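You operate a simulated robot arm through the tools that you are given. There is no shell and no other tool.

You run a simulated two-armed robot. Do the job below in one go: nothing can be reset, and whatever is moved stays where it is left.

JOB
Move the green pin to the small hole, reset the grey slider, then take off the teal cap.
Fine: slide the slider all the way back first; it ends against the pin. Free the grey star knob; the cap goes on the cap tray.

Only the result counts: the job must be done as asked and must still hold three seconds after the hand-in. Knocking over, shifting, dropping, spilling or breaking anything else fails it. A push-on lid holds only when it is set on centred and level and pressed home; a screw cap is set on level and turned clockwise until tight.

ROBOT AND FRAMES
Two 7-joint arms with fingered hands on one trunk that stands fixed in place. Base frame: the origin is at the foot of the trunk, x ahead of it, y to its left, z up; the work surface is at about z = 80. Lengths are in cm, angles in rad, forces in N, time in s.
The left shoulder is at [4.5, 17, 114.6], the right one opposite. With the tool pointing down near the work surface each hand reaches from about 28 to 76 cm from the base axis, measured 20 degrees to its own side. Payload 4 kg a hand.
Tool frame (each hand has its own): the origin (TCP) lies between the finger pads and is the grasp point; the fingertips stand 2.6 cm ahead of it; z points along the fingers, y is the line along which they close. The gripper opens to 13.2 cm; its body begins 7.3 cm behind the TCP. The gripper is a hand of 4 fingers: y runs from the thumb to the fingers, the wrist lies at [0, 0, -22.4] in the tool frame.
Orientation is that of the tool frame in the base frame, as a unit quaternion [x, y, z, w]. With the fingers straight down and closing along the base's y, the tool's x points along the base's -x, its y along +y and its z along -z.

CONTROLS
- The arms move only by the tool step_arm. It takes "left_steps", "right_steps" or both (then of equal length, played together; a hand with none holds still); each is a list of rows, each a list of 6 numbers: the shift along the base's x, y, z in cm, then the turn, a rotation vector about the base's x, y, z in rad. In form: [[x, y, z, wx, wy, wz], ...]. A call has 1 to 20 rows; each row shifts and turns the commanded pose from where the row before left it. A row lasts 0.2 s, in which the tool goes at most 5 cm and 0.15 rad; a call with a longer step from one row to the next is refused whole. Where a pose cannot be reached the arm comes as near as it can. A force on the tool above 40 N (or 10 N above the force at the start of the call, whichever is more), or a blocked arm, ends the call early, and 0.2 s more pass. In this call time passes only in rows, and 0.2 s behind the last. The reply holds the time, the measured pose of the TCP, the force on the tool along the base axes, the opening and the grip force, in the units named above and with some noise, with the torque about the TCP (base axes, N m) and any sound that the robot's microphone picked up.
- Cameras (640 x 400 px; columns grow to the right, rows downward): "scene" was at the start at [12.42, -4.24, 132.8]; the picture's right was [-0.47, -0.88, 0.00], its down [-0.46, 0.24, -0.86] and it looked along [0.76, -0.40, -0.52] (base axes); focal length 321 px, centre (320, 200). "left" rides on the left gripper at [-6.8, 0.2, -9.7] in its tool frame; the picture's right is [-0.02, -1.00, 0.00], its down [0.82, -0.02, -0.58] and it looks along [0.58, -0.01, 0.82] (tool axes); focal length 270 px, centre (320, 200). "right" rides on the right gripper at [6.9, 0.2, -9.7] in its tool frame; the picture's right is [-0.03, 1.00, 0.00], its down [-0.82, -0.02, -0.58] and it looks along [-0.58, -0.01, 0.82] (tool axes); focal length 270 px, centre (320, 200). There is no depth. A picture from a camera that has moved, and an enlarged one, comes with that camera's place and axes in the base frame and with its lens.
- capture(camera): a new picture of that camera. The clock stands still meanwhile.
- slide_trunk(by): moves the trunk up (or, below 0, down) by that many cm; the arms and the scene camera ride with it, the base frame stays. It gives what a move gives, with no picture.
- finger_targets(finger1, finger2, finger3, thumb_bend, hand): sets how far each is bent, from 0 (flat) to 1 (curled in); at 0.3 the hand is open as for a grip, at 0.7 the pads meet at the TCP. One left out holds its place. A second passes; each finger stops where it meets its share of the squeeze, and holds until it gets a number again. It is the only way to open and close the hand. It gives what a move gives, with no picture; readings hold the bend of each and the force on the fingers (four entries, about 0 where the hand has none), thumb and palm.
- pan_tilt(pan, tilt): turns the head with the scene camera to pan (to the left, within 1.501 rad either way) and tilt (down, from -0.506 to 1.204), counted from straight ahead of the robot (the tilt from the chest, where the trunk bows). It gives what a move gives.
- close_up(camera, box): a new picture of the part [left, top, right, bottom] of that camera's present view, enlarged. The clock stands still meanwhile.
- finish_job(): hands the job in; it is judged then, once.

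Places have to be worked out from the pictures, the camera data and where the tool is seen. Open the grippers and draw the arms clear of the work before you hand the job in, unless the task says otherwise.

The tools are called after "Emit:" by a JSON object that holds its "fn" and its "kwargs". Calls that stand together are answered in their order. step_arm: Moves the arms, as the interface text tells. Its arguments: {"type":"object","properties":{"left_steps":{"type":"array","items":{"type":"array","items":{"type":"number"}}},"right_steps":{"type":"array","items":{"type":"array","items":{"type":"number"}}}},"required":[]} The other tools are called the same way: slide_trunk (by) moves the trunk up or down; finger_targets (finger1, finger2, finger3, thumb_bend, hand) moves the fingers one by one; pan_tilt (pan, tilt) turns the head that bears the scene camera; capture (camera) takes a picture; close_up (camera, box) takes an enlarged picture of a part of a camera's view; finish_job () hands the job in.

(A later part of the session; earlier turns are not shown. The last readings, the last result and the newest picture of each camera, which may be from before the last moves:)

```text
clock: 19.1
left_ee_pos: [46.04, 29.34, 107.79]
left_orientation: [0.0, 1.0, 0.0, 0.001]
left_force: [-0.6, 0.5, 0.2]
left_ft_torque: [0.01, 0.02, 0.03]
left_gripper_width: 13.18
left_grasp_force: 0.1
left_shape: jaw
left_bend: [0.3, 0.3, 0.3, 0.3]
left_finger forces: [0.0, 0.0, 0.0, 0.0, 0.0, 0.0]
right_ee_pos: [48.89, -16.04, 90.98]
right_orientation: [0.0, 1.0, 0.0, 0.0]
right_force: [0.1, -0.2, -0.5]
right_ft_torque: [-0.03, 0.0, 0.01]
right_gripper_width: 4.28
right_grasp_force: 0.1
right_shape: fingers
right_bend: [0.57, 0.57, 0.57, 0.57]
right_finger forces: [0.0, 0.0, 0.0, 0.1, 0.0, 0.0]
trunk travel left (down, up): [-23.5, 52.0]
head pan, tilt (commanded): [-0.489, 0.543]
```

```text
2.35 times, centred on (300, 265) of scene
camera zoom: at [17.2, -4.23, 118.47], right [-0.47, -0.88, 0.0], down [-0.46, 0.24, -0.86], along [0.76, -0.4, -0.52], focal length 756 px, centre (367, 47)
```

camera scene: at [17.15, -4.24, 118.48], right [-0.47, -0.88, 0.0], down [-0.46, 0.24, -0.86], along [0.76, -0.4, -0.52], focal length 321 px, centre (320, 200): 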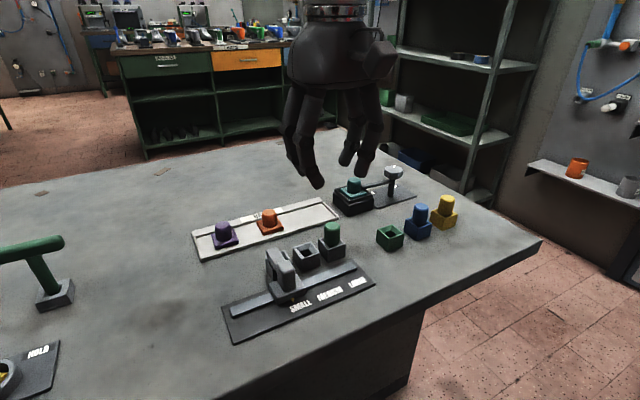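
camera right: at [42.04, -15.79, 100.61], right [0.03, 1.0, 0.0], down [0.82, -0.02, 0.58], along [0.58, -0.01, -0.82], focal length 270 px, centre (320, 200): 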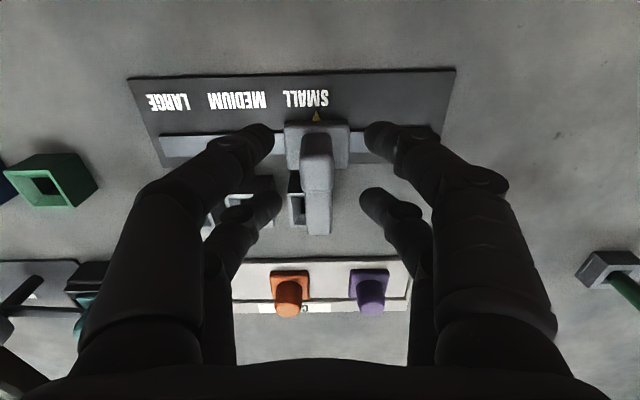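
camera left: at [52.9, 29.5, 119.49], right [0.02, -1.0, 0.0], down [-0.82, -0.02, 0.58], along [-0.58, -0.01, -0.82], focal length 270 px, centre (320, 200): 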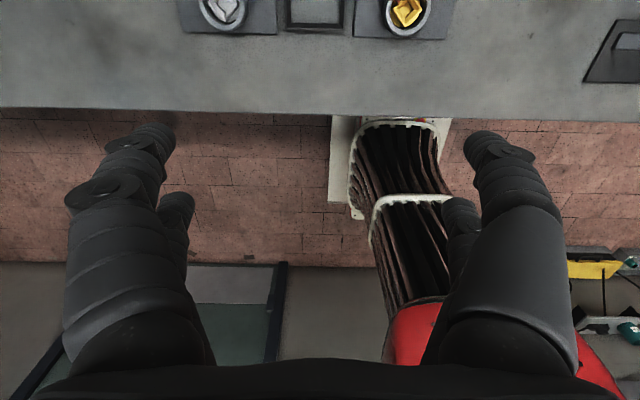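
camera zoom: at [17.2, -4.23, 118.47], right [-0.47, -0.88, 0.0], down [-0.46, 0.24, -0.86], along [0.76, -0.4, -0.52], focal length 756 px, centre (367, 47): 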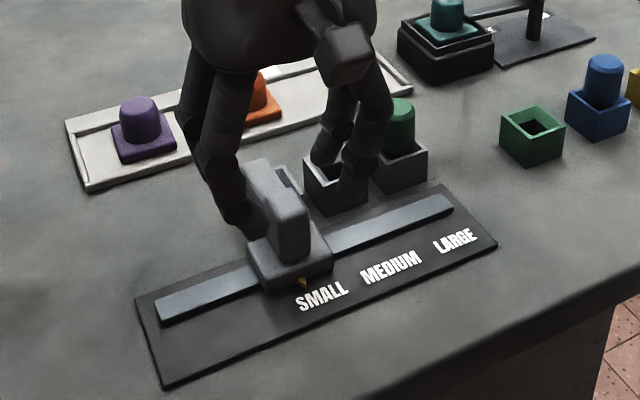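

The post (column ≈ 317) is centred between the far fingers. I go down to z ≈ 86.1 and push left again with fine steps.

Emit:
{"fn": "step_arm", "kwargs": {"right_steps": [[-0.2, 0, -1.3, 0, 0, 0], [0, 0, -1.3, 0, 0, 0], [0, 0, -1.2, 0, 0, 0], [0, 0, -1.1, 0, 0, 0], [0, 0, 0, 0, 0, 0]]}}

Emit:
{"fn": "step_arm", "kwargs": {"right_steps": [[0, 0.7, 0, 0, 0, 0], [0, 0.7, 0, 0, 0, 0], [0, 0.7, 0, 0, 0, 0], [0, 0.7, 0, 0, 0, 0], [0, 0.7, 0, 0, 0, 0], [0, 0.7, 0, 0, 0, 0], [0, 0, 0, 0, 0, 0]]}}

Emit:
{"fn": "close_up", "kwargs": {"camera": "scene", "box": [210, 180, 390, 350]}}

```text
clock: 20.3
left_ee_pos: [46.04, 29.28, 107.71]
left_orientation: [-0.001, 1.0, 0.0, 0.0]
left_force: [0.0, -0.9, -0.9]
left_ft_torque: [-0.03, 0.01, 0.0]
left_gripper_width: 13.2
left_grasp_force: 0.1
left_shape: jaw
left_bend: [0.3, 0.3, 0.3, 0.3]
left_finger forces: [0.0, 0.0, 0.0, 0.1, 0.0, 0.1]
right_ee_pos: [48.32, -15.96, 85.98]
right_orientation: [0.0, 1.0, 0.0, 0.0]
right_force: [-0.2, 1.9, 0.7]
right_ft_torque: [-0.01, -0.01, -0.01]
right_gripper_width: 4.3
right_grasp_force: 0.0
right_shape: fingers
right_bend: [0.57, 0.57, 0.57, 0.57]
right_finger forces: [0.0, 0.0, 0.0, 0.0, 0.1, 0.0]
trunk travel left (down, up): [-23.5, 52.0]
head pan, tilt (commanded): [-0.489, 0.543]
```

```text
clock: 21.9
left_ee_pos: [46.07, 29.25, 107.72]
left_orientation: [0.0, 1.0, -0.001, -0.001]
left_force: [0.1, -1.0, -0.2]
left_ft_torque: [0.02, -0.01, -0.04]
left_gripper_width: 13.18
left_grasp_force: 0.0
left_shape: jaw
left_bend: [0.3, 0.3, 0.3, 0.3]
left_finger forces: [0.0, 0.0, 0.0, 0.0, 0.1, 0.0]
right_ee_pos: [48.51, -11.9, 86.04]
right_orientation: [0.0, 1.0, 0.0, 0.0]
right_force: [-1.4, -1.0, 1.5]
right_ft_torque: [-0.05, 0.01, -0.03]
right_gripper_width: 4.3
right_grasp_force: 0.8
right_shape: fingers
right_bend: [0.57, 0.57, 0.55, 0.57]
right_finger forces: [0.1, 0.0, 1.7, 0.0, 0.0, 0.0]
trunk travel left (down, up): [-23.5, 52.0]
head pan, tilt (commanded): [-0.489, 0.543]
```

```text
2.35 times, centred on (300, 265) of scene
camera zoom: at [17.2, -4.25, 118.46], right [-0.47, -0.88, 0.0], down [-0.46, 0.24, -0.86], along [0.76, -0.4, -0.52], focal length 756 px, centre (367, 47)
```

zoom: 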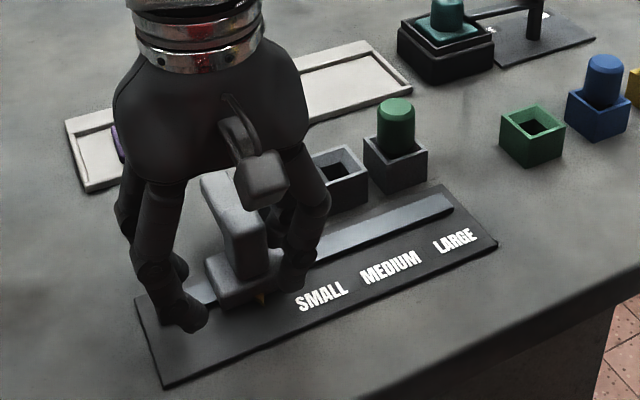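

Reach is fine now and the slider follows. I continue in 0.5 cm steps to the stop.

Emit:
{"fn": "step_arm", "kwargs": {"right_steps": [[0, 0.5, 0, 0, 0, 0], [0, 0.5, 0, 0, 0, 0], [0, 0.5, 0, 0, 0, 0], [0, 0.5, 0, 0, 0, 0], [0, 0.4, 0, 0, 0, 0], [0, 0.4, 0, 0, 0, 0], [0, 0, 0, 0, 0, 0]]}}

Emit:
{"fn": "close_up", "kwargs": {"camera": "scene", "box": [210, 180, 390, 350]}}

```text
clock: 23.5
left_ee_pos: [46.23, 29.19, 107.78]
left_orientation: [0.001, 1.0, 0.0, -0.001]
left_force: [0.4, 0.3, -0.7]
left_ft_torque: [0.0, 0.0, -0.01]
left_gripper_width: 13.22
left_grasp_force: 0.0
left_shape: jaw
left_bend: [0.3, 0.3, 0.3, 0.3]
left_finger forces: [0.0, 0.0, 0.1, 0.1, 0.0, 0.0]
right_ee_pos: [48.43, -9.87, 86.06]
right_orientation: [0.0, 1.0, 0.0, -0.001]
right_force: [-0.9, -1.2, 0.0]
right_ft_torque: [-0.08, 0.03, -0.03]
right_gripper_width: 4.29
right_grasp_force: 0.8
right_shape: fingers
right_bend: [0.57, 0.57, 0.55, 0.57]
right_finger forces: [0.0, 0.1, 1.6, 0.0, 0.0, 0.0]
right hand out of reach, approached as far as the arm can: row 5, 6
trunk travel left (down, up): [-23.5, 52.0]
head pan, tilt (commanded): [-0.489, 0.543]
```

```text
2.35 times, centred on (300, 265) of scene
camera zoom: at [17.22, -4.25, 118.46], right [-0.47, -0.88, 0.0], down [-0.46, 0.24, -0.86], along [0.76, -0.4, -0.52], focal length 756 px, centre (367, 47)
```

zoom: 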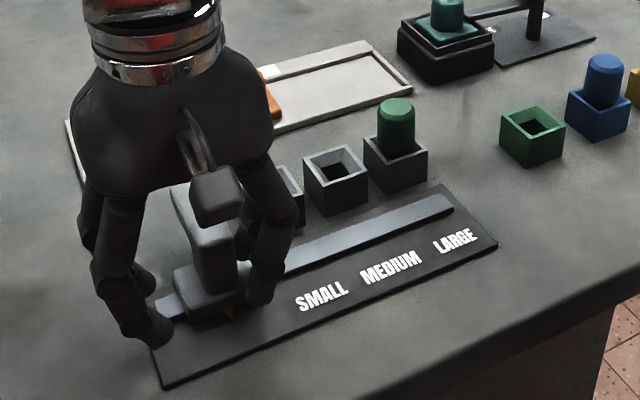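

The slider is nearly at the left end, but the arm is at its reach limit again. I finish the push by curling finger3 (the one behind the post) further, with the two fingers ahead of it opened.

Emit:
{"fn": "finger_targets", "kwargs": {"hand": "right", "finger1": 0.48, "finger2": 0.48, "finger3": 0.68}}

Emit:
{"fn": "close_up", "kwargs": {"camera": "scene", "box": [210, 180, 390, 350]}}

Emit:
{"fn": "capture", "kwargs": {"camera": "right"}}

```text
clock: 24.5
left_ee_pos: [46.22, 29.27, 107.72]
left_orientation: [0.0, 1.0, 0.001, 0.0]
left_force: [0.0, 0.2, -0.8]
left_ft_torque: [-0.02, 0.01, -0.03]
left_gripper_width: 13.2
left_grasp_force: 0.1
left_shape: jaw
left_bend: [0.3, 0.3, 0.3, 0.3]
left_finger forces: [0.0, 0.0, 0.0, 0.0, 0.1, 0.0]
right_ee_pos: [48.53, -9.84, 86.07]
right_orientation: [0.0, 1.0, 0.0, -0.001]
right_force: [-0.3, 0.0, 0.1]
right_ft_torque: [0.0, -0.01, -0.03]
right_gripper_width: 5.72
right_grasp_force: 0.7
right_shape: fingers
right_bend: [0.48, 0.48, 0.66, 0.57]
right_finger forces: [0.0, 0.0, 1.0, 0.1, 0.0, 0.0]
trunk travel left (down, up): [-23.5, 52.0]
head pan, tilt (commanded): [-0.489, 0.543]
```

```text
2.35 times, centred on (300, 265) of scene
camera zoom: at [17.23, -4.24, 118.46], right [-0.47, -0.88, 0.0], down [-0.46, 0.24, -0.86], along [0.76, -0.4, -0.52], focal length 756 px, centre (367, 47)
```

zoom: 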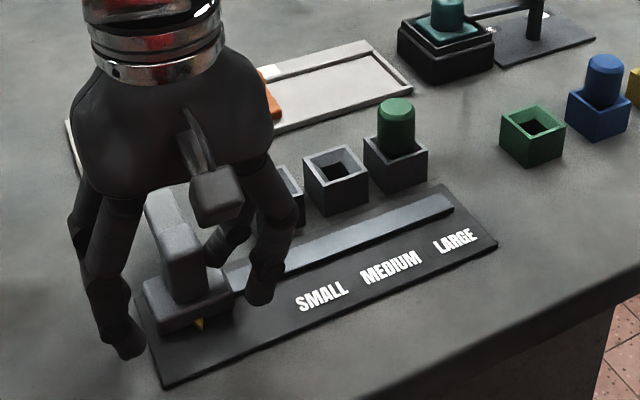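

```text
taken
camera right: at [41.69, -9.67, 95.75], right [0.03, 1.0, 0.0], down [0.82, -0.02, 0.58], along [0.58, -0.01, -0.82], focal length 270 px, centre (320, 200)
```

right: 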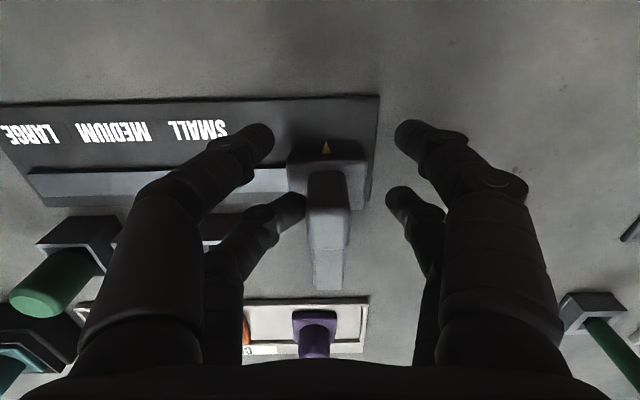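

The slider now covers the left end of the rail. I curl finger3 a little more to make sure it is against its stop.

Emit:
{"fn": "finger_targets", "kwargs": {"hand": "right", "finger3": 0.8}}

Emit:
{"fn": "capture", "kwargs": {"camera": "right"}}

Emit:
{"fn": "close_up", "kwargs": {"camera": "scene", "box": [210, 180, 390, 350]}}

```text
clock: 25.5
left_ee_pos: [46.16, 29.25, 107.71]
left_orientation: [0.0, 1.0, 0.0, 0.0]
left_force: [-0.5, -0.3, -0.3]
left_ft_torque: [0.01, 0.0, 0.0]
left_gripper_width: 13.2
left_grasp_force: 0.1
left_shape: jaw
left_bend: [0.3, 0.3, 0.3, 0.3]
left_finger forces: [0.1, 0.1, 0.1, 0.0, 0.0, 0.0]
right_ee_pos: [48.6, -10.1, 86.05]
right_orientation: [0.001, 1.0, 0.001, -0.002]
right_force: [-1.5, -6.9, -3.2]
right_ft_torque: [-0.12, 0.11, -0.11]
right_gripper_width: 5.69
right_grasp_force: 3.6
right_shape: fingers
right_bend: [0.48, 0.48, 0.69, 0.57]
right_finger forces: [0.0, 0.0, 7.0, 0.0, 0.0, 0.0]
trunk travel left (down, up): [-23.5, 52.0]
head pan, tilt (commanded): [-0.489, 0.543]
```

```text
taken
camera right: at [41.7, -9.73, 95.72], right [0.03, 1.0, 0.0], down [0.82, -0.02, 0.58], along [0.58, -0.01, -0.82], focal length 270 px, centre (320, 200)
```

right: 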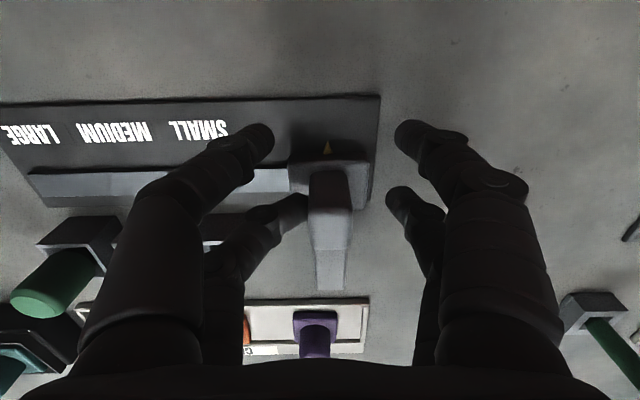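

```text
2.35 times, centred on (300, 265) of scene
camera zoom: at [17.24, -4.3, 118.45], right [-0.47, -0.88, 0.0], down [-0.46, 0.24, -0.86], along [0.76, -0.4, -0.52], focal length 756 px, centre (367, 47)
```

zoom: 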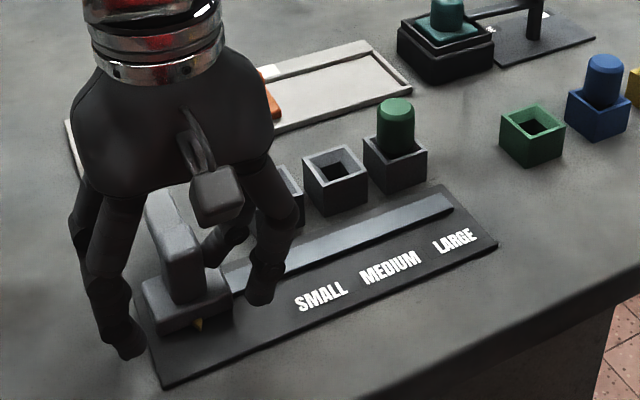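

Finger3 stalls at 7 N, so the slider is at its left stop. I release it, lift straight up, and travel to above the green pin in the LARGE socket.

Emit:
{"fn": "finger_targets", "kwargs": {"hand": "right", "finger1": 0.46, "finger2": 0.46, "finger3": 0.46, "thumb_bend": 0.46}}

Emit:
{"fn": "step_arm", "kwargs": {"right_steps": [[0, 0, 2, 0, 0, 0], [0, 0, 3, 0, 0, 0], [0, 0, 3, 0, 0, 0], [1.5, -4, 0, 0, 0, 0], [1.5, -4, 0, 0, 0, 0], [1.5, -4, 0, 0, 0, 0], [1.5, -4, 0, 0, 0, 0], [0.8, -0.9, 0, 0, 0, 0], [0, 0, 0, 0, 0, 0]]}}

Emit:
{"fn": "capture", "kwargs": {"camera": "right"}}

Emit:
{"fn": "close_up", "kwargs": {"camera": "scene", "box": [220, 180, 400, 350]}}

```text
clock: 26.5
left_ee_pos: [46.13, 29.37, 107.72]
left_orientation: [0.0, 1.0, -0.001, 0.0]
left_force: [0.3, 0.2, -0.4]
left_ft_torque: [-0.02, 0.02, 0.02]
left_gripper_width: 13.19
left_grasp_force: 0.2
left_shape: jaw
left_bend: [0.3, 0.3, 0.3, 0.3]
left_finger forces: [0.0, 0.0, 0.0, 0.1, 0.0, 0.0]
right_ee_pos: [48.48, -9.91, 86.05]
right_orientation: [0.001, 1.0, 0.0, -0.001]
right_force: [-0.5, 0.0, 0.2]
right_ft_torque: [-0.02, -0.01, -0.04]
right_gripper_width: 7.86
right_grasp_force: 0.1
right_shape: fingers
right_bend: [0.46, 0.46, 0.46, 0.46]
right_finger forces: [0.0, 0.0, 0.0, 0.1, 0.1, 0.1]
trunk travel left (down, up): [-23.5, 52.0]
head pan, tilt (commanded): [-0.489, 0.543]
```

```text
clock: 28.5
left_ee_pos: [46.13, 29.29, 107.77]
left_orientation: [0.001, 1.0, 0.0, 0.0]
left_force: [-0.3, -0.5, 0.0]
left_ft_torque: [0.0, 0.05, -0.01]
left_gripper_width: 13.17
left_grasp_force: 0.1
left_shape: jaw
left_bend: [0.3, 0.3, 0.3, 0.3]
left_finger forces: [0.0, 0.0, 0.1, 0.0, 0.0, 0.1]
right_ee_pos: [54.96, -27.15, 93.09]
right_orientation: [0.001, 1.0, 0.0, 0.0]
right_force: [-0.1, 0.7, 0.1]
right_ft_torque: [-0.02, 0.02, 0.01]
right_gripper_width: 7.9
right_grasp_force: 0.1
right_shape: fingers
right_bend: [0.46, 0.46, 0.46, 0.46]
right_finger forces: [0.0, 0.0, 0.0, 0.0, 0.0, 0.1]
right hand out of reach, approached as far as the arm can: row 2
trunk travel left (down, up): [-23.5, 52.0]
head pan, tilt (commanded): [-0.489, 0.543]
```

```text
taken
camera right: at [48.26, -26.93, 102.75], right [0.03, 1.0, 0.0], down [0.82, -0.02, 0.58], along [0.58, -0.01, -0.82], focal length 270 px, centre (320, 200)
```

right: 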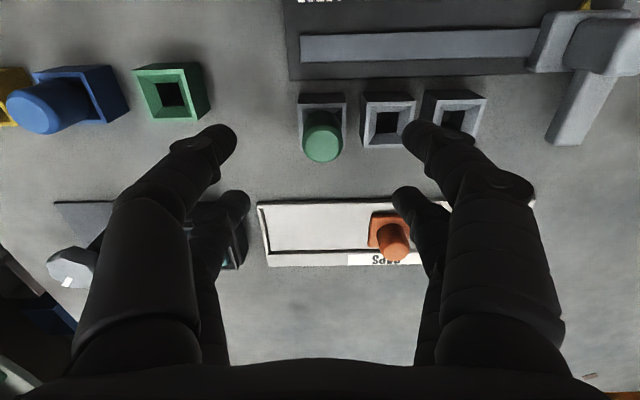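

```text
2.35 times, centred on (310, 265) of scene
camera zoom: at [17.21, -4.23, 118.46], right [-0.47, -0.88, 0.0], down [-0.46, 0.24, -0.86], along [0.76, -0.4, -0.52], focal length 756 px, centre (344, 47)
```

zoom: 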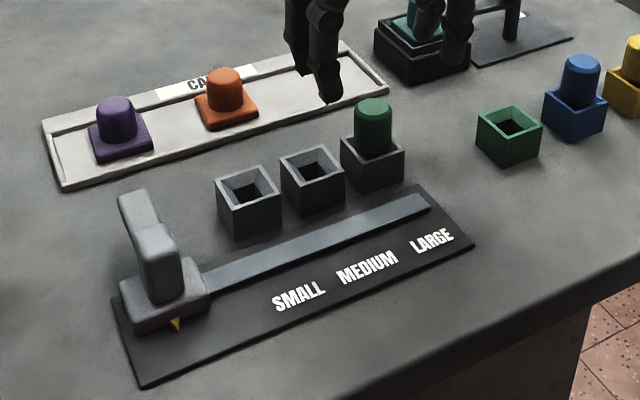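

The pin reads at [55.4, -26.9], and the slider is fully left. I centre over the pin and lower to z ≈ 86.3, keeping the tips just above the socket rims.

Emit:
{"fn": "step_arm", "kwargs": {"right_steps": [[0.42, 0.22, -1.5, 0, 0, 0], [0, 0, -1.5, 0, 0, 0], [0, 0, -1.5, 0, 0, 0], [0, 0, -1.3, 0, 0, 0], [0, 0, -1.0, 0, 0, 0], [0, 0, 0, 0, 0, 0]]}}

Emit:
{"fn": "capture", "kwargs": {"camera": "right"}}

Emit:
{"fn": "close_up", "kwargs": {"camera": "scene", "box": [260, 180, 400, 300]}}

```text
clock: 29.9
left_ee_pos: [46.12, 29.38, 107.78]
left_orientation: [0.001, 1.0, 0.0, -0.001]
left_force: [0.2, -0.7, 0.4]
left_ft_torque: [0.02, 0.0, 0.0]
left_gripper_width: 13.19
left_grasp_force: 0.0
left_shape: jaw
left_bend: [0.3, 0.3, 0.3, 0.3]
left_finger forces: [0.1, 0.1, 0.1, 0.0, 0.1, 0.2]
right_ee_pos: [55.4, -26.73, 86.22]
right_orientation: [-0.001, 1.0, 0.001, -0.001]
right_force: [-0.3, 1.4, 0.1]
right_ft_torque: [0.01, 0.01, -0.02]
right_gripper_width: 7.9
right_grasp_force: 0.0
right_shape: fingers
right_bend: [0.46, 0.46, 0.46, 0.46]
right_finger forces: [0.1, 0.0, 0.0, 0.0, 0.0, 0.1]
trunk travel left (down, up): [-23.5, 52.0]
head pan, tilt (commanded): [-0.489, 0.543]
```

```text
taken
camera right: at [48.61, -26.61, 95.93], right [0.03, 1.0, 0.0], down [0.82, -0.02, 0.58], along [0.58, -0.01, -0.82], focal length 270 px, centre (320, 200)
```

right: 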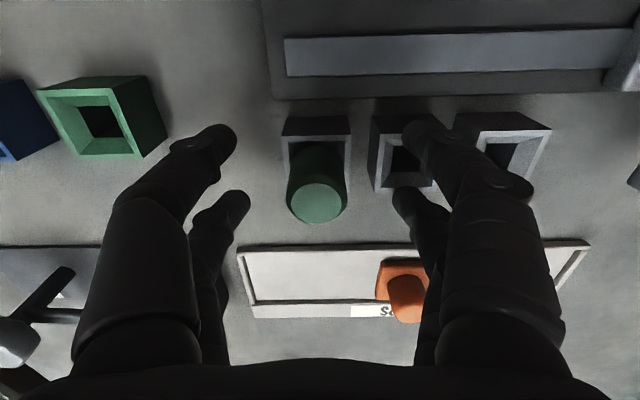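

```text
3.33 times, centred on (330, 240) of scene
camera zoom: at [17.21, -4.24, 118.46], right [-0.47, -0.88, 0.0], down [-0.46, 0.24, -0.86], along [0.76, -0.4, -0.52], focal length 1071 px, centre (287, 67)
```

zoom: 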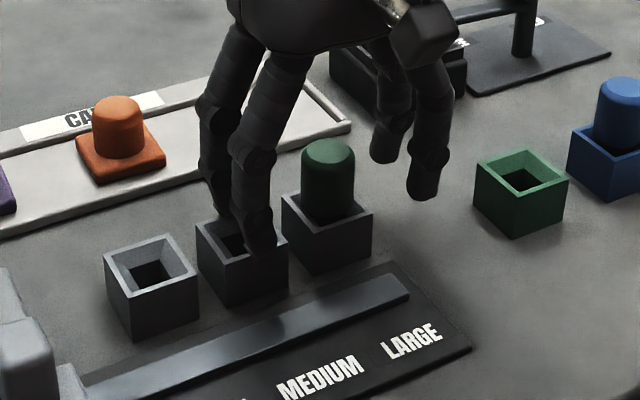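

The pin is centred between the four fingers. I close them onto it and read the forces.

Emit:
{"fn": "finger_targets", "kwargs": {"hand": "right", "finger1": 0.6, "finger2": 0.6, "finger3": 0.6, "thumb_bend": 0.6}}

Emit:
{"fn": "finger_targets", "kwargs": {"hand": "right", "finger1": 0.72, "finger2": 0.72, "finger3": 0.72, "thumb_bend": 0.72}}

Emit:
{"fn": "capture", "kwargs": {"camera": "right"}}

Emit:
{"fn": "close_up", "kwargs": {"camera": "scene", "box": [260, 180, 400, 300]}}

```text
clock: 30.9
left_ee_pos: [46.1, 29.27, 107.77]
left_orientation: [0.0, 1.0, 0.0, 0.0]
left_force: [-0.1, -0.5, 0.3]
left_ft_torque: [0.0, 0.03, 0.01]
left_gripper_width: 13.18
left_grasp_force: 0.0
left_shape: jaw
left_bend: [0.3, 0.3, 0.3, 0.3]
left_finger forces: [0.0, 0.0, 0.1, 0.0, 0.0, 0.0]
right_ee_pos: [55.3, -26.91, 86.26]
right_orientation: [-0.001, 1.0, 0.0, -0.001]
right_force: [0.0, 0.4, -0.2]
right_ft_torque: [-0.01, 0.01, -0.02]
right_gripper_width: 3.31
right_grasp_force: 0.0
right_shape: fingers
right_bend: [0.6, 0.6, 0.6, 0.6]
right_finger forces: [0.1, 0.0, 0.0, 0.0, 0.0, 0.0]
trunk travel left (down, up): [-23.5, 52.0]
head pan, tilt (commanded): [-0.489, 0.543]
```

```text
clock: 31.9
left_ee_pos: [46.1, 29.28, 107.77]
left_orientation: [-0.001, 1.0, -0.001, 0.001]
left_force: [0.0, 0.7, 0.1]
left_ft_torque: [0.03, 0.0, 0.0]
left_gripper_width: 13.19
left_grasp_force: 0.1
left_shape: jaw
left_bend: [0.3, 0.3, 0.3, 0.3]
left_finger forces: [0.1, 0.1, 0.0, 0.1, 0.0, 0.0]
right_ee_pos: [55.31, -26.89, 86.46]
right_orientation: [0.0, 1.0, 0.001, -0.002]
right_force: [0.1, -0.2, -0.3]
right_ft_torque: [0.0, -0.01, 0.0]
right_gripper_width: 0.07
right_grasp_force: 4.3
right_shape: fingers
right_bend: [0.71, 0.71, 0.71, 0.71]
right_finger forces: [2.2, 2.4, 2.2, 0.1, 2.4, 0.1]
trunk travel left (down, up): [-23.5, 52.0]
head pan, tilt (commanded): [-0.489, 0.543]
```

```text
taken
camera right: at [48.63, -26.61, 95.95], right [0.03, 1.0, 0.0], down [0.82, -0.02, 0.58], along [0.58, -0.01, -0.82], focal length 270 px, centre (320, 200)
```

right: 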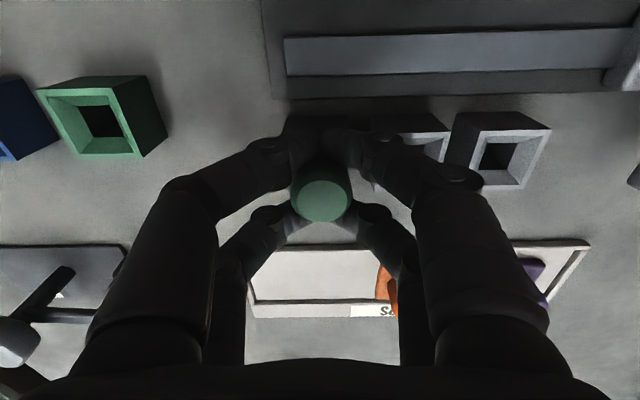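

```text
3.33 times, centred on (330, 240) of scene
camera zoom: at [17.22, -4.24, 118.46], right [-0.47, -0.88, 0.0], down [-0.46, 0.24, -0.86], along [0.76, -0.4, -0.52], focal length 1071 px, centre (287, 67)
```

zoom: 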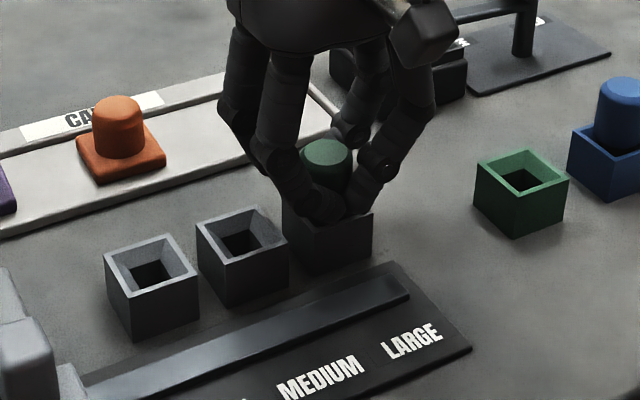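

The four fingers cage the pin with about 2.3 N each. I squeeze a bit more, then lift slowly and check that it comes along.

Emit:
{"fn": "finger_targets", "kwargs": {"hand": "right", "finger1": 0.8, "finger2": 0.8, "finger3": 0.8, "thumb_bend": 0.8}}

Emit:
{"fn": "step_arm", "kwargs": {"right_steps": [[0, 0, 0.4, 0, 0, 0], [0, 0, 0.4, 0, 0, 0], [0, 0, 0.4, 0, 0, 0], [0, 0, 0.4, 0, 0, 0], [0, 0, 0, 0, 0, 0]]}}

Emit:
{"fn": "close_up", "kwargs": {"camera": "scene", "box": [260, 180, 400, 300]}}

Emit:
{"fn": "capture", "kwargs": {"camera": "right"}}

```text
clock: 32.9
left_ee_pos: [46.05, 29.28, 107.61]
left_orientation: [0.0, 1.0, -0.001, 0.0]
left_force: [-1.4, -0.4, 0.6]
left_ft_torque: [-0.03, -0.01, -0.04]
left_gripper_width: 13.19
left_grasp_force: 0.0
left_shape: jaw
left_bend: [0.3, 0.3, 0.3, 0.3]
left_finger forces: [0.1, 0.0, 0.1, 0.1, 0.0, 0.0]
right_ee_pos: [55.44, -26.91, 86.21]
right_orientation: [0.001, 1.0, 0.0, -0.001]
right_force: [-0.8, -0.1, -1.5]
right_ft_torque: [0.01, 0.03, 0.03]
right_gripper_width: 0.0
right_grasp_force: 8.1
right_shape: fingers
right_bend: [0.75, 0.74, 0.74, 0.75]
right_finger forces: [0.1, 8.9, 7.8, 0.0, 0.0, 0.0]
trunk travel left (down, up): [-23.5, 52.0]
head pan, tilt (commanded): [-0.489, 0.543]
```

```text
clock: 34.1
left_ee_pos: [46.21, 29.32, 107.79]
left_orientation: [0.001, 1.0, -0.001, 0.001]
left_force: [-0.1, -0.3, 0.1]
left_ft_torque: [-0.02, -0.02, 0.04]
left_gripper_width: 13.2
left_grasp_force: 0.0
left_shape: jaw
left_bend: [0.3, 0.3, 0.3, 0.3]
left_finger forces: [0.0, 0.0, 0.0, 0.0, 0.0, 0.1]
right_ee_pos: [55.39, -26.89, 87.9]
right_orientation: [0.0, 1.0, 0.0, -0.001]
right_force: [0.6, 0.1, -0.4]
right_ft_torque: [-0.01, 0.0, -0.01]
right_gripper_width: 0.02
right_grasp_force: 8.1
right_shape: fingers
right_bend: [0.75, 0.74, 0.74, 0.75]
right_finger forces: [0.1, 9.0, 7.8, 0.0, 0.1, 0.0]
trunk travel left (down, up): [-23.5, 52.0]
head pan, tilt (commanded): [-0.489, 0.543]
```

```text
3.33 times, centred on (330, 240) of scene
camera zoom: at [17.23, -4.24, 118.46], right [-0.47, -0.88, 0.0], down [-0.46, 0.24, -0.86], along [0.76, -0.4, -0.52], focal length 1071 px, centre (287, 67)
```

zoom: 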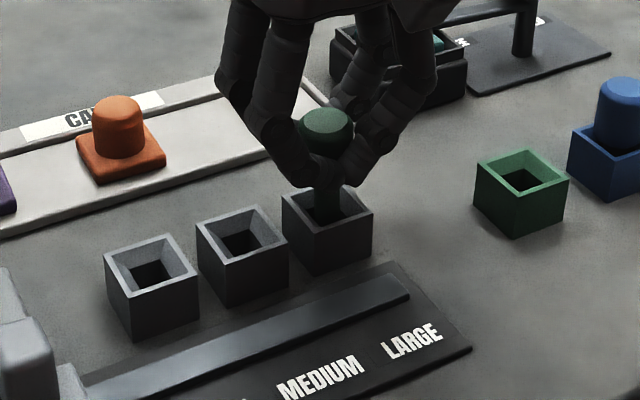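

```text
taken
camera right: at [48.71, -26.66, 97.56], right [0.03, 1.0, 0.0], down [0.82, -0.02, 0.58], along [0.58, -0.01, -0.82], focal length 270 px, centre (320, 200)
```

right: 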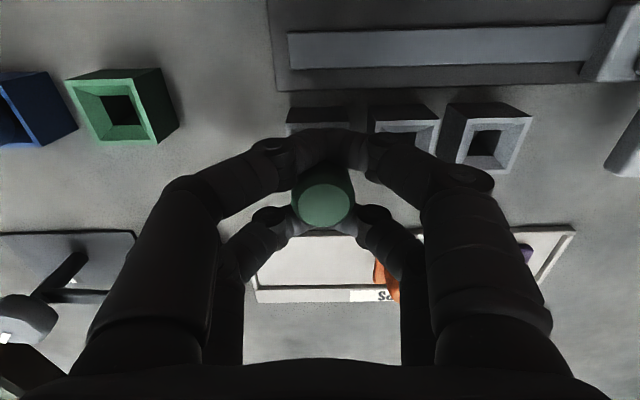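

The pin rises with the hand. I lift on until its shank is well clear of the socket.

Emit:
{"fn": "step_arm", "kwargs": {"right_steps": [[0, 0, 0.6, 0, 0, 0], [0, 0, 0.6, 0, 0, 0], [0, 0, 0.6, 0, 0, 0], [0, 0, 0.6, 0, 0, 0], [0, 0, 0.6, 0, 0, 0], [0, 0, 0.6, 0, 0, 0], [0, 0, 0, 0, 0, 0]]}}

Emit:
{"fn": "close_up", "kwargs": {"camera": "scene", "box": [260, 180, 400, 300]}}

Emit:
{"fn": "capture", "kwargs": {"camera": "right"}}

```text
clock: 35.7
left_ee_pos: [46.19, 29.19, 107.63]
left_orientation: [0.0, 1.0, 0.0, 0.0]
left_force: [0.1, 0.1, -0.1]
left_ft_torque: [0.0, 0.01, -0.03]
left_gripper_width: 13.17
left_grasp_force: 0.1
left_shape: jaw
left_bend: [0.3, 0.3, 0.3, 0.3]
left_finger forces: [0.0, 0.0, 0.0, 0.0, 0.0, 0.1]
right_ee_pos: [55.56, -26.92, 91.47]
right_orientation: [0.001, 1.0, 0.0, -0.001]
right_force: [-0.1, -0.4, -0.7]
right_ft_torque: [0.01, -0.02, 0.0]
right_gripper_width: 0.0
right_grasp_force: 8.4
right_shape: fingers
right_bend: [0.75, 0.74, 0.74, 0.75]
right_finger forces: [0.0, 9.1, 8.0, 0.0, 0.0, 0.0]
trunk travel left (down, up): [-23.5, 52.0]
head pan, tilt (commanded): [-0.489, 0.543]
```

```text
3.33 times, centred on (330, 240) of scene
camera zoom: at [17.23, -4.24, 118.46], right [-0.47, -0.88, 0.0], down [-0.46, 0.24, -0.86], along [0.76, -0.4, -0.52], focal length 1071 px, centre (287, 67)
```

zoom: 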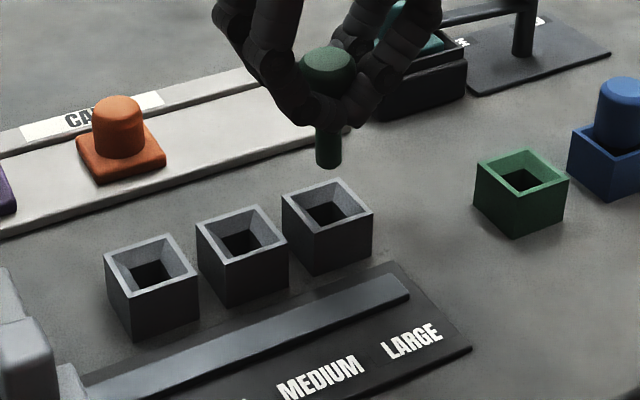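

```text
taken
camera right: at [48.75, -26.69, 101.07], right [0.03, 1.0, 0.0], down [0.82, -0.02, 0.58], along [0.58, -0.01, -0.82], focal length 270 px, centre (320, 200)
```

right: 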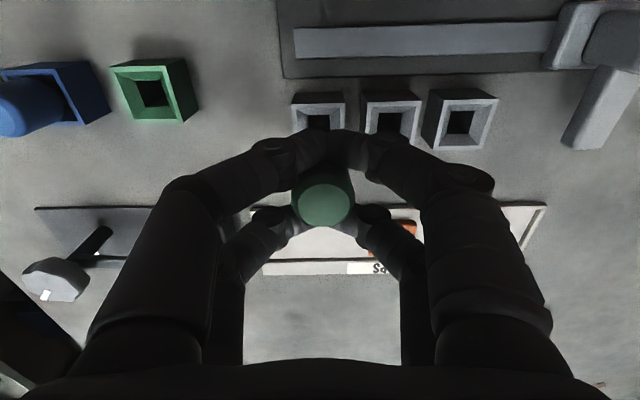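

The pin hangs straight with a slim round shank, clear of the sockets. I carry it 10 cm left, to above the SMALL socket.

Emit:
{"fn": "step_arm", "kwargs": {"right_steps": [[0, 1.25, 0, 0, 0, 0], [0, 1.25, 0, 0, 0, 0], [0, 1.25, 0, 0, 0, 0], [0, 1.25, 0, 0, 0, 0], [0, 1.25, 0, 0, 0, 0], [0, 1.25, 0, 0, 0, 0], [0, 1.25, 0, 0, 0, 0], [0, 1.25, 0, 0, 0, 0], [0, 0, 0, 0, 0, 0], [0, 0, 0, 0, 0, 0]]}}

Emit:
{"fn": "close_up", "kwargs": {"camera": "scene", "box": [240, 190, 380, 310]}}

Emit:
{"fn": "capture", "kwargs": {"camera": "right"}}

Emit:
{"fn": "capture", "kwargs": {"camera": "left"}}

```text
clock: 37.9
left_ee_pos: [46.02, 29.36, 107.71]
left_orientation: [0.001, 1.0, 0.0, 0.0]
left_force: [-1.1, 0.5, 0.2]
left_ft_torque: [-0.01, 0.0, 0.02]
left_gripper_width: 13.21
left_grasp_force: 0.0
left_shape: jaw
left_bend: [0.3, 0.3, 0.3, 0.3]
left_finger forces: [0.0, 0.0, 0.0, 0.1, 0.0, 0.1]
right_ee_pos: [55.4, -16.78, 91.41]
right_orientation: [0.0, 1.0, -0.001, -0.001]
right_force: [0.1, 0.2, -1.3]
right_ft_torque: [0.0, 0.01, 0.01]
right_gripper_width: 0.02
right_grasp_force: 8.2
right_shape: fingers
right_bend: [0.75, 0.74, 0.74, 0.75]
right_finger forces: [0.0, 9.1, 7.9, 0.0, 0.0, 0.1]
trunk travel left (down, up): [-23.5, 52.0]
head pan, tilt (commanded): [-0.489, 0.543]
```

```text
3.33 times, centred on (310, 250) of scene
camera zoom: at [17.23, -4.24, 118.46], right [-0.47, -0.88, 0.0], down [-0.46, 0.24, -0.86], along [0.76, -0.4, -0.52], focal length 1071 px, centre (353, 33)
```

zoom: 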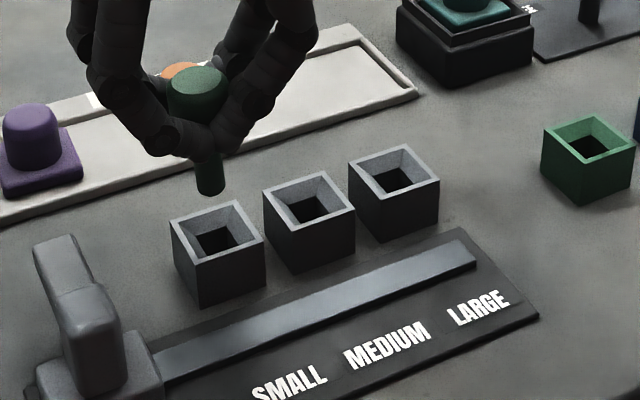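

```text
taken
camera right: at [48.67, -16.57, 101.13], right [0.03, 1.0, 0.0], down [0.82, -0.02, 0.58], along [0.58, -0.01, -0.82], focal length 270 px, centre (320, 200)
```

right: 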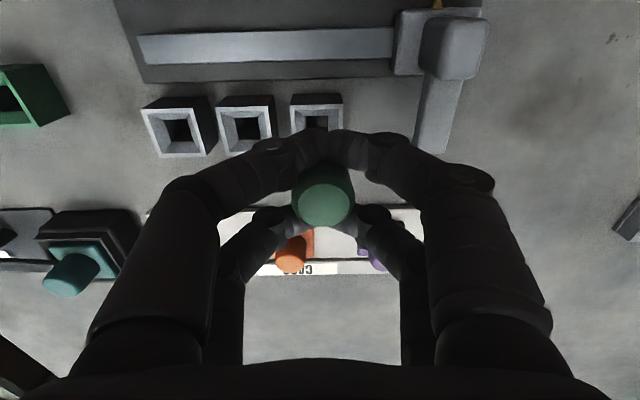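

```text
taken
camera left: at [53.06, 29.54, 117.37], right [0.02, -1.0, 0.0], down [-0.82, -0.02, 0.58], along [-0.58, -0.01, -0.82], focal length 270 px, centre (320, 200)
```

left: 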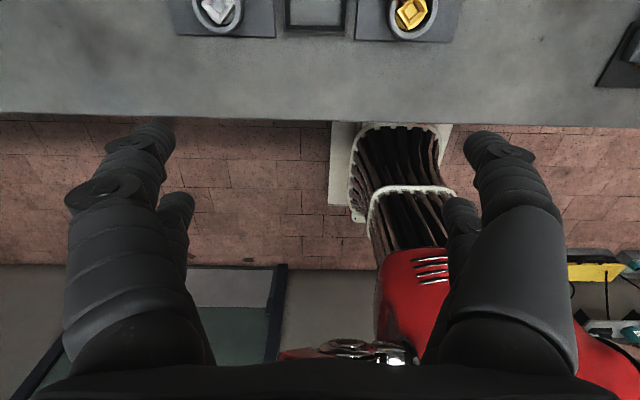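

I check the alignment of the shank with the SMALL hole in a tighter zoom.

Emit:
{"fn": "close_up", "kwargs": {"camera": "scene", "box": [265, 205, 335, 285]}}

Emit:
{"fn": "close_up", "kwargs": {"camera": "right", "box": [240, 70, 400, 240]}}

```text
5.00 times, centred on (300, 245) of scene
camera zoom: at [17.23, -4.24, 118.46], right [-0.47, -0.88, 0.0], down [-0.46, 0.24, -0.86], along [0.76, -0.4, -0.52], focal length 1607 px, centre (420, -25)
```

zoom: 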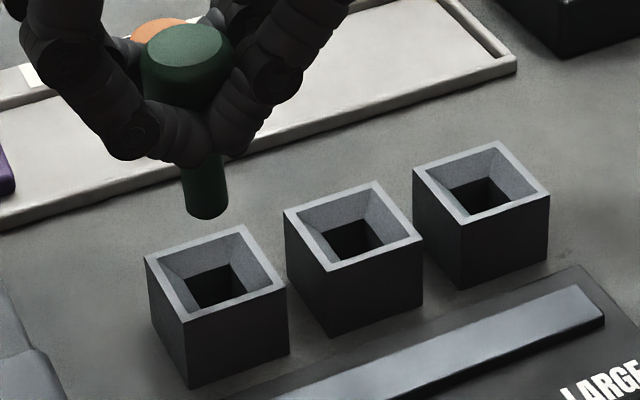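

```text
2.35 times, centred on (320, 155) of right
camera zoom: at [48.67, -16.57, 101.13], right [0.03, 1.0, 0.0], down [0.82, -0.02, 0.58], along [0.58, -0.01, -0.82], focal length 636 px, centre (320, 306)
```

zoom: 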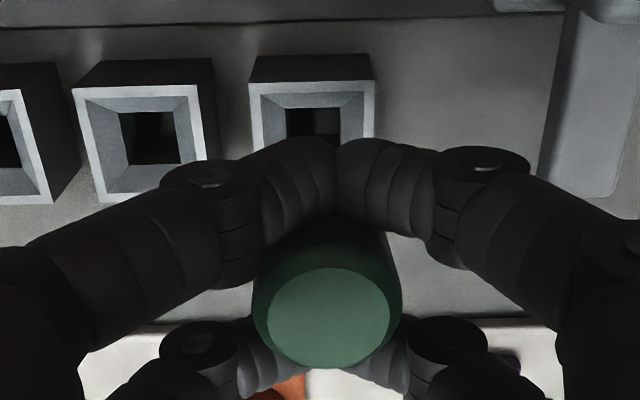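

The shank is over the funnel within about 1–2 mm; a slight shift of -0.15 in y centres it. I lower it gently in small steps and watch the vertical force.

Emit:
{"fn": "step_arm", "kwargs": {"right_steps": [[0, -0.15, 0, 0, 0, 0], [0, 0, -0.5, 0, 0, 0], [0, 0, -0.5, 0, 0, 0], [0, 0, -0.5, 0, 0, 0], [0, 0, -0.5, 0, 0, 0], [0, 0, -0.5, 0, 0, 0], [0, 0, -0.5, 0, 0, 0], [0, 0, 0, 0, 0, 0]]}}

Emit:
{"fn": "close_up", "kwargs": {"camera": "scene", "box": [265, 205, 335, 285]}}

Emit:
{"fn": "close_up", "kwargs": {"camera": "right", "box": [240, 70, 400, 240]}}

```text
clock: 39.7
left_ee_pos: [46.1, 29.31, 107.74]
left_orientation: [0.0, 1.0, -0.001, 0.0]
left_force: [-0.7, 0.1, 0.0]
left_ft_torque: [0.02, -0.02, 0.02]
left_gripper_width: 13.18
left_grasp_force: 0.0
left_shape: jaw
left_bend: [0.3, 0.3, 0.3, 0.3]
left_finger forces: [0.0, 0.1, 0.0, 0.0, 0.0, 0.0]
right_ee_pos: [55.49, -16.96, 88.52]
right_orientation: [0.0, 1.0, 0.0, 0.0]
right_force: [-0.7, -0.1, -0.7]
right_ft_torque: [-0.03, -0.02, 0.0]
right_gripper_width: 0.01
right_grasp_force: 8.7
right_shape: fingers
right_bend: [0.75, 0.74, 0.74, 0.75]
right_finger forces: [0.0, 9.2, 7.9, 0.0, 0.0, 0.0]
trunk travel left (down, up): [-23.5, 52.0]
head pan, tilt (commanded): [-0.489, 0.543]
```

```text
5.00 times, centred on (300, 245) of scene
camera zoom: at [17.22, -4.24, 118.46], right [-0.47, -0.88, 0.0], down [-0.46, 0.24, -0.86], along [0.76, -0.4, -0.52], focal length 1607 px, centre (420, -25)
```

zoom: 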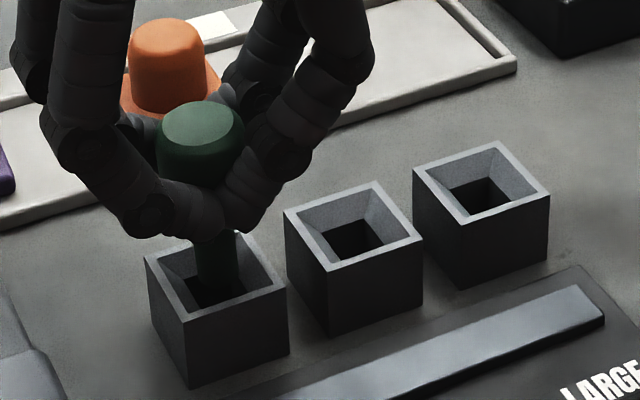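

```text
2.35 times, centred on (320, 155) of right
camera zoom: at [48.72, -16.77, 98.16], right [0.03, 1.0, 0.0], down [0.82, -0.02, 0.58], along [0.58, -0.01, -0.82], focal length 636 px, centre (320, 306)
```

zoom: 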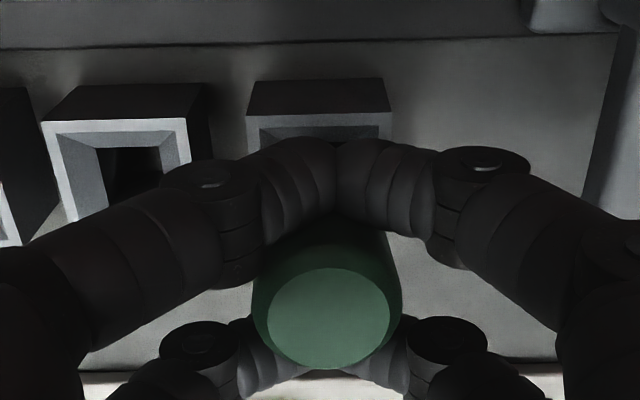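

The shank is going into the hole with no contact force. I lower the remaining ~2.2 cm.

Emit:
{"fn": "step_arm", "kwargs": {"right_steps": [[0, 0, -0.4, 0, 0, 0], [0, 0, -0.4, 0, 0, 0], [0, 0, -0.4, 0, 0, 0], [0, 0, -0.4, 0, 0, 0], [0, 0, -0.3, 0, 0, 0], [0, 0, -0.2, 0, 0, 0], [0, 0, 0, 0, 0, 0]]}}

Emit:
{"fn": "close_up", "kwargs": {"camera": "scene", "box": [265, 205, 335, 285]}}

```text
clock: 41.3
left_ee_pos: [46.2, 29.34, 107.72]
left_orientation: [0.0, 1.0, 0.0, 0.0]
left_force: [0.7, -0.1, -0.1]
left_ft_torque: [0.01, 0.0, -0.01]
left_gripper_width: 13.21
left_grasp_force: 0.2
left_shape: jaw
left_bend: [0.3, 0.3, 0.3, 0.3]
left_finger forces: [0.0, 0.0, 0.0, 0.0, 0.0, 0.0]
right_ee_pos: [55.52, -17.02, 86.45]
right_orientation: [0.001, 1.0, 0.001, -0.001]
right_force: [0.0, -0.6, -0.9]
right_ft_torque: [0.0, 0.02, 0.02]
right_gripper_width: 0.0
right_grasp_force: 8.4
right_shape: fingers
right_bend: [0.75, 0.74, 0.74, 0.75]
right_finger forces: [0.0, 9.3, 7.9, 0.1, 0.1, 0.0]
trunk travel left (down, up): [-23.5, 52.0]
head pan, tilt (commanded): [-0.489, 0.543]
```

```text
5.00 times, centred on (300, 245) of scene
camera zoom: at [17.23, -4.24, 118.46], right [-0.47, -0.88, 0.0], down [-0.46, 0.24, -0.86], along [0.76, -0.4, -0.52], focal length 1607 px, centre (420, -25)
```

zoom: 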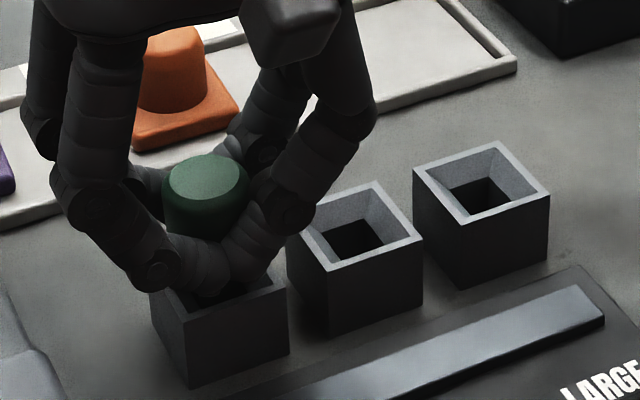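

Still free. I ease down another 0.25 cm to the original seating height, then release slowly.

Emit:
{"fn": "step_arm", "kwargs": {"right_steps": [[0, 0, -0.1, 0, 0, 0], [0, 0, -0.1, 0, 0, 0], [0, 0, -0.1, 0, 0, 0], [0, 0, 0, 0, 0, 0]]}}

Emit:
{"fn": "finger_targets", "kwargs": {"hand": "right", "finger1": 0.66, "finger2": 0.66, "finger3": 0.66, "thumb_bend": 0.66}}

Emit:
{"fn": "close_up", "kwargs": {"camera": "scene", "box": [265, 205, 335, 285]}}

```text
clock: 42.3
left_ee_pos: [46.13, 29.29, 107.82]
left_orientation: [-0.001, 1.0, 0.0, 0.0]
left_force: [0.6, -0.1, -0.1]
left_ft_torque: [0.02, -0.01, 0.01]
left_gripper_width: 13.19
left_grasp_force: 0.0
left_shape: jaw
left_bend: [0.3, 0.3, 0.3, 0.3]
left_finger forces: [0.0, 0.0, 0.0, 0.0, 0.1, 0.0]
right_ee_pos: [55.53, -17.1, 86.07]
right_orientation: [0.0, 1.0, 0.001, -0.001]
right_force: [-1.2, 0.4, -0.7]
right_ft_torque: [0.02, -0.03, 0.0]
right_gripper_width: 0.0
right_grasp_force: 8.1
right_shape: fingers
right_bend: [0.75, 0.74, 0.74, 0.75]
right_finger forces: [0.1, 9.4, 8.0, 0.1, 0.1, 0.0]
trunk travel left (down, up): [-23.5, 52.0]
head pan, tilt (commanded): [-0.489, 0.543]
```

```text
clock: 43.3
left_ee_pos: [46.04, 29.26, 107.76]
left_orientation: [0.001, 1.0, -0.001, 0.001]
left_force: [0.9, 0.0, 0.9]
left_ft_torque: [0.0, -0.02, 0.02]
left_gripper_width: 13.18
left_grasp_force: 0.0
left_shape: jaw
left_bend: [0.3, 0.3, 0.3, 0.3]
left_finger forces: [0.1, 0.1, 0.1, 0.0, 0.0, 0.1]
right_ee_pos: [55.44, -16.94, 86.11]
right_orientation: [-0.001, 1.0, 0.0, 0.0]
right_force: [0.8, -0.1, -0.8]
right_ft_torque: [-0.02, -0.01, 0.0]
right_gripper_width: 1.27
right_grasp_force: 0.0
right_shape: fingers
right_bend: [0.66, 0.66, 0.66, 0.66]
right_finger forces: [0.0, 0.0, 0.0, 0.1, 0.1, 0.1]
trunk travel left (down, up): [-23.5, 52.0]
head pan, tilt (commanded): [-0.489, 0.543]
```

```text
5.00 times, centred on (300, 245) of scene
camera zoom: at [17.22, -4.24, 118.46], right [-0.47, -0.88, 0.0], down [-0.46, 0.24, -0.86], along [0.76, -0.4, -0.52], focal length 1607 px, centre (420, -25)
```

zoom: 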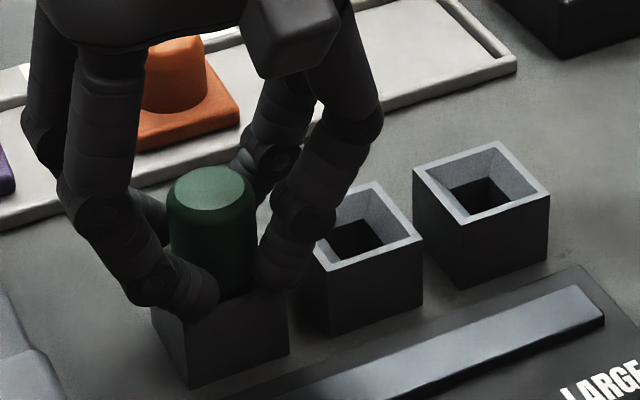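

The pin is standing in the SMALL socket. I open a little further, rise straight up, and check it.

Emit:
{"fn": "finger_targets", "kwargs": {"hand": "right", "finger1": 0.54, "finger2": 0.54, "finger3": 0.54, "thumb_bend": 0.54}}

Emit:
{"fn": "step_arm", "kwargs": {"right_steps": [[0, 0, 1.5, 0, 0, 0], [0, 0, 2, 0, 0, 0], [0, 0, 2.5, 0, 0, 0], [0, -3, 0, 0, 0, 0], [0, -4, 0, 0, 0, 0], [0, 0, 0, 0, 0, 0]]}}

Emit:
{"fn": "close_up", "kwargs": {"camera": "scene", "box": [220, 190, 380, 330]}}

Emit:
{"fn": "capture", "kwargs": {"camera": "right"}}

```text
clock: 44.3
left_ee_pos: [46.19, 29.26, 107.75]
left_orientation: [0.0, 1.0, 0.001, 0.0]
left_force: [-0.1, 0.3, 0.3]
left_ft_torque: [-0.02, 0.01, -0.01]
left_gripper_width: 13.15
left_grasp_force: 0.0
left_shape: jaw
left_bend: [0.3, 0.3, 0.3, 0.3]
left_finger forces: [0.1, 0.0, 0.0, 0.0, 0.0, 0.0]
right_ee_pos: [55.52, -17.07, 86.09]
right_orientation: [0.001, 1.0, 0.0, 0.0]
right_force: [0.8, 5.3, 2.7]
right_ft_torque: [0.07, 0.01, -0.01]
right_gripper_width: 4.7
right_grasp_force: 2.6
right_shape: fingers
right_bend: [0.54, 0.54, 0.56, 0.56]
right_finger forces: [0.1, 0.0, 2.2, 0.0, 3.5, 0.2]
trunk travel left (down, up): [-23.5, 52.0]
head pan, tilt (commanded): [-0.489, 0.543]
```

```text
clock: 45.7
left_ee_pos: [46.16, 29.33, 107.67]
left_orientation: [0.0, 1.0, 0.0, 0.0]
left_force: [-0.3, -0.9, 0.2]
left_ft_torque: [-0.04, -0.04, 0.03]
left_gripper_width: 13.19
left_grasp_force: 0.0
left_shape: jaw
left_bend: [0.3, 0.3, 0.3, 0.3]
left_finger forces: [0.0, 0.0, 0.0, 0.0, 0.0, 0.1]
right_ee_pos: [55.36, -24.15, 91.97]
right_orientation: [0.0, 1.0, 0.001, -0.001]
right_force: [-0.6, 0.1, -0.6]
right_ft_torque: [0.0, -0.02, -0.02]
right_gripper_width: 5.2
right_grasp_force: 0.0
right_shape: fingers
right_bend: [0.54, 0.54, 0.54, 0.54]
right_finger forces: [0.1, 0.0, 0.1, 0.0, 0.0, 0.0]
trunk travel left (down, up): [-23.5, 52.0]
head pan, tilt (commanded): [-0.489, 0.543]
```

```text
2.86 times, centred on (300, 260) of scene
camera zoom: at [17.25, -4.23, 118.45], right [-0.47, -0.88, 0.0], down [-0.46, 0.24, -0.86], along [0.76, -0.4, -0.52], focal length 918 px, centre (377, 29)
```

zoom: 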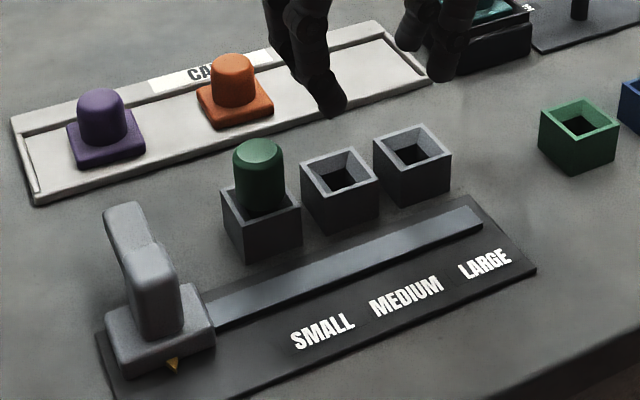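

```text
taken
camera right: at [48.58, -23.93, 101.77], right [0.03, 1.0, 0.0], down [0.82, -0.02, 0.58], along [0.58, -0.01, -0.82], focal length 270 px, centre (320, 200)
```

right: 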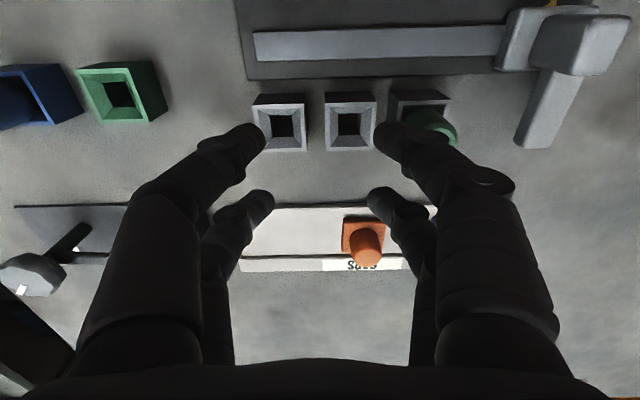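

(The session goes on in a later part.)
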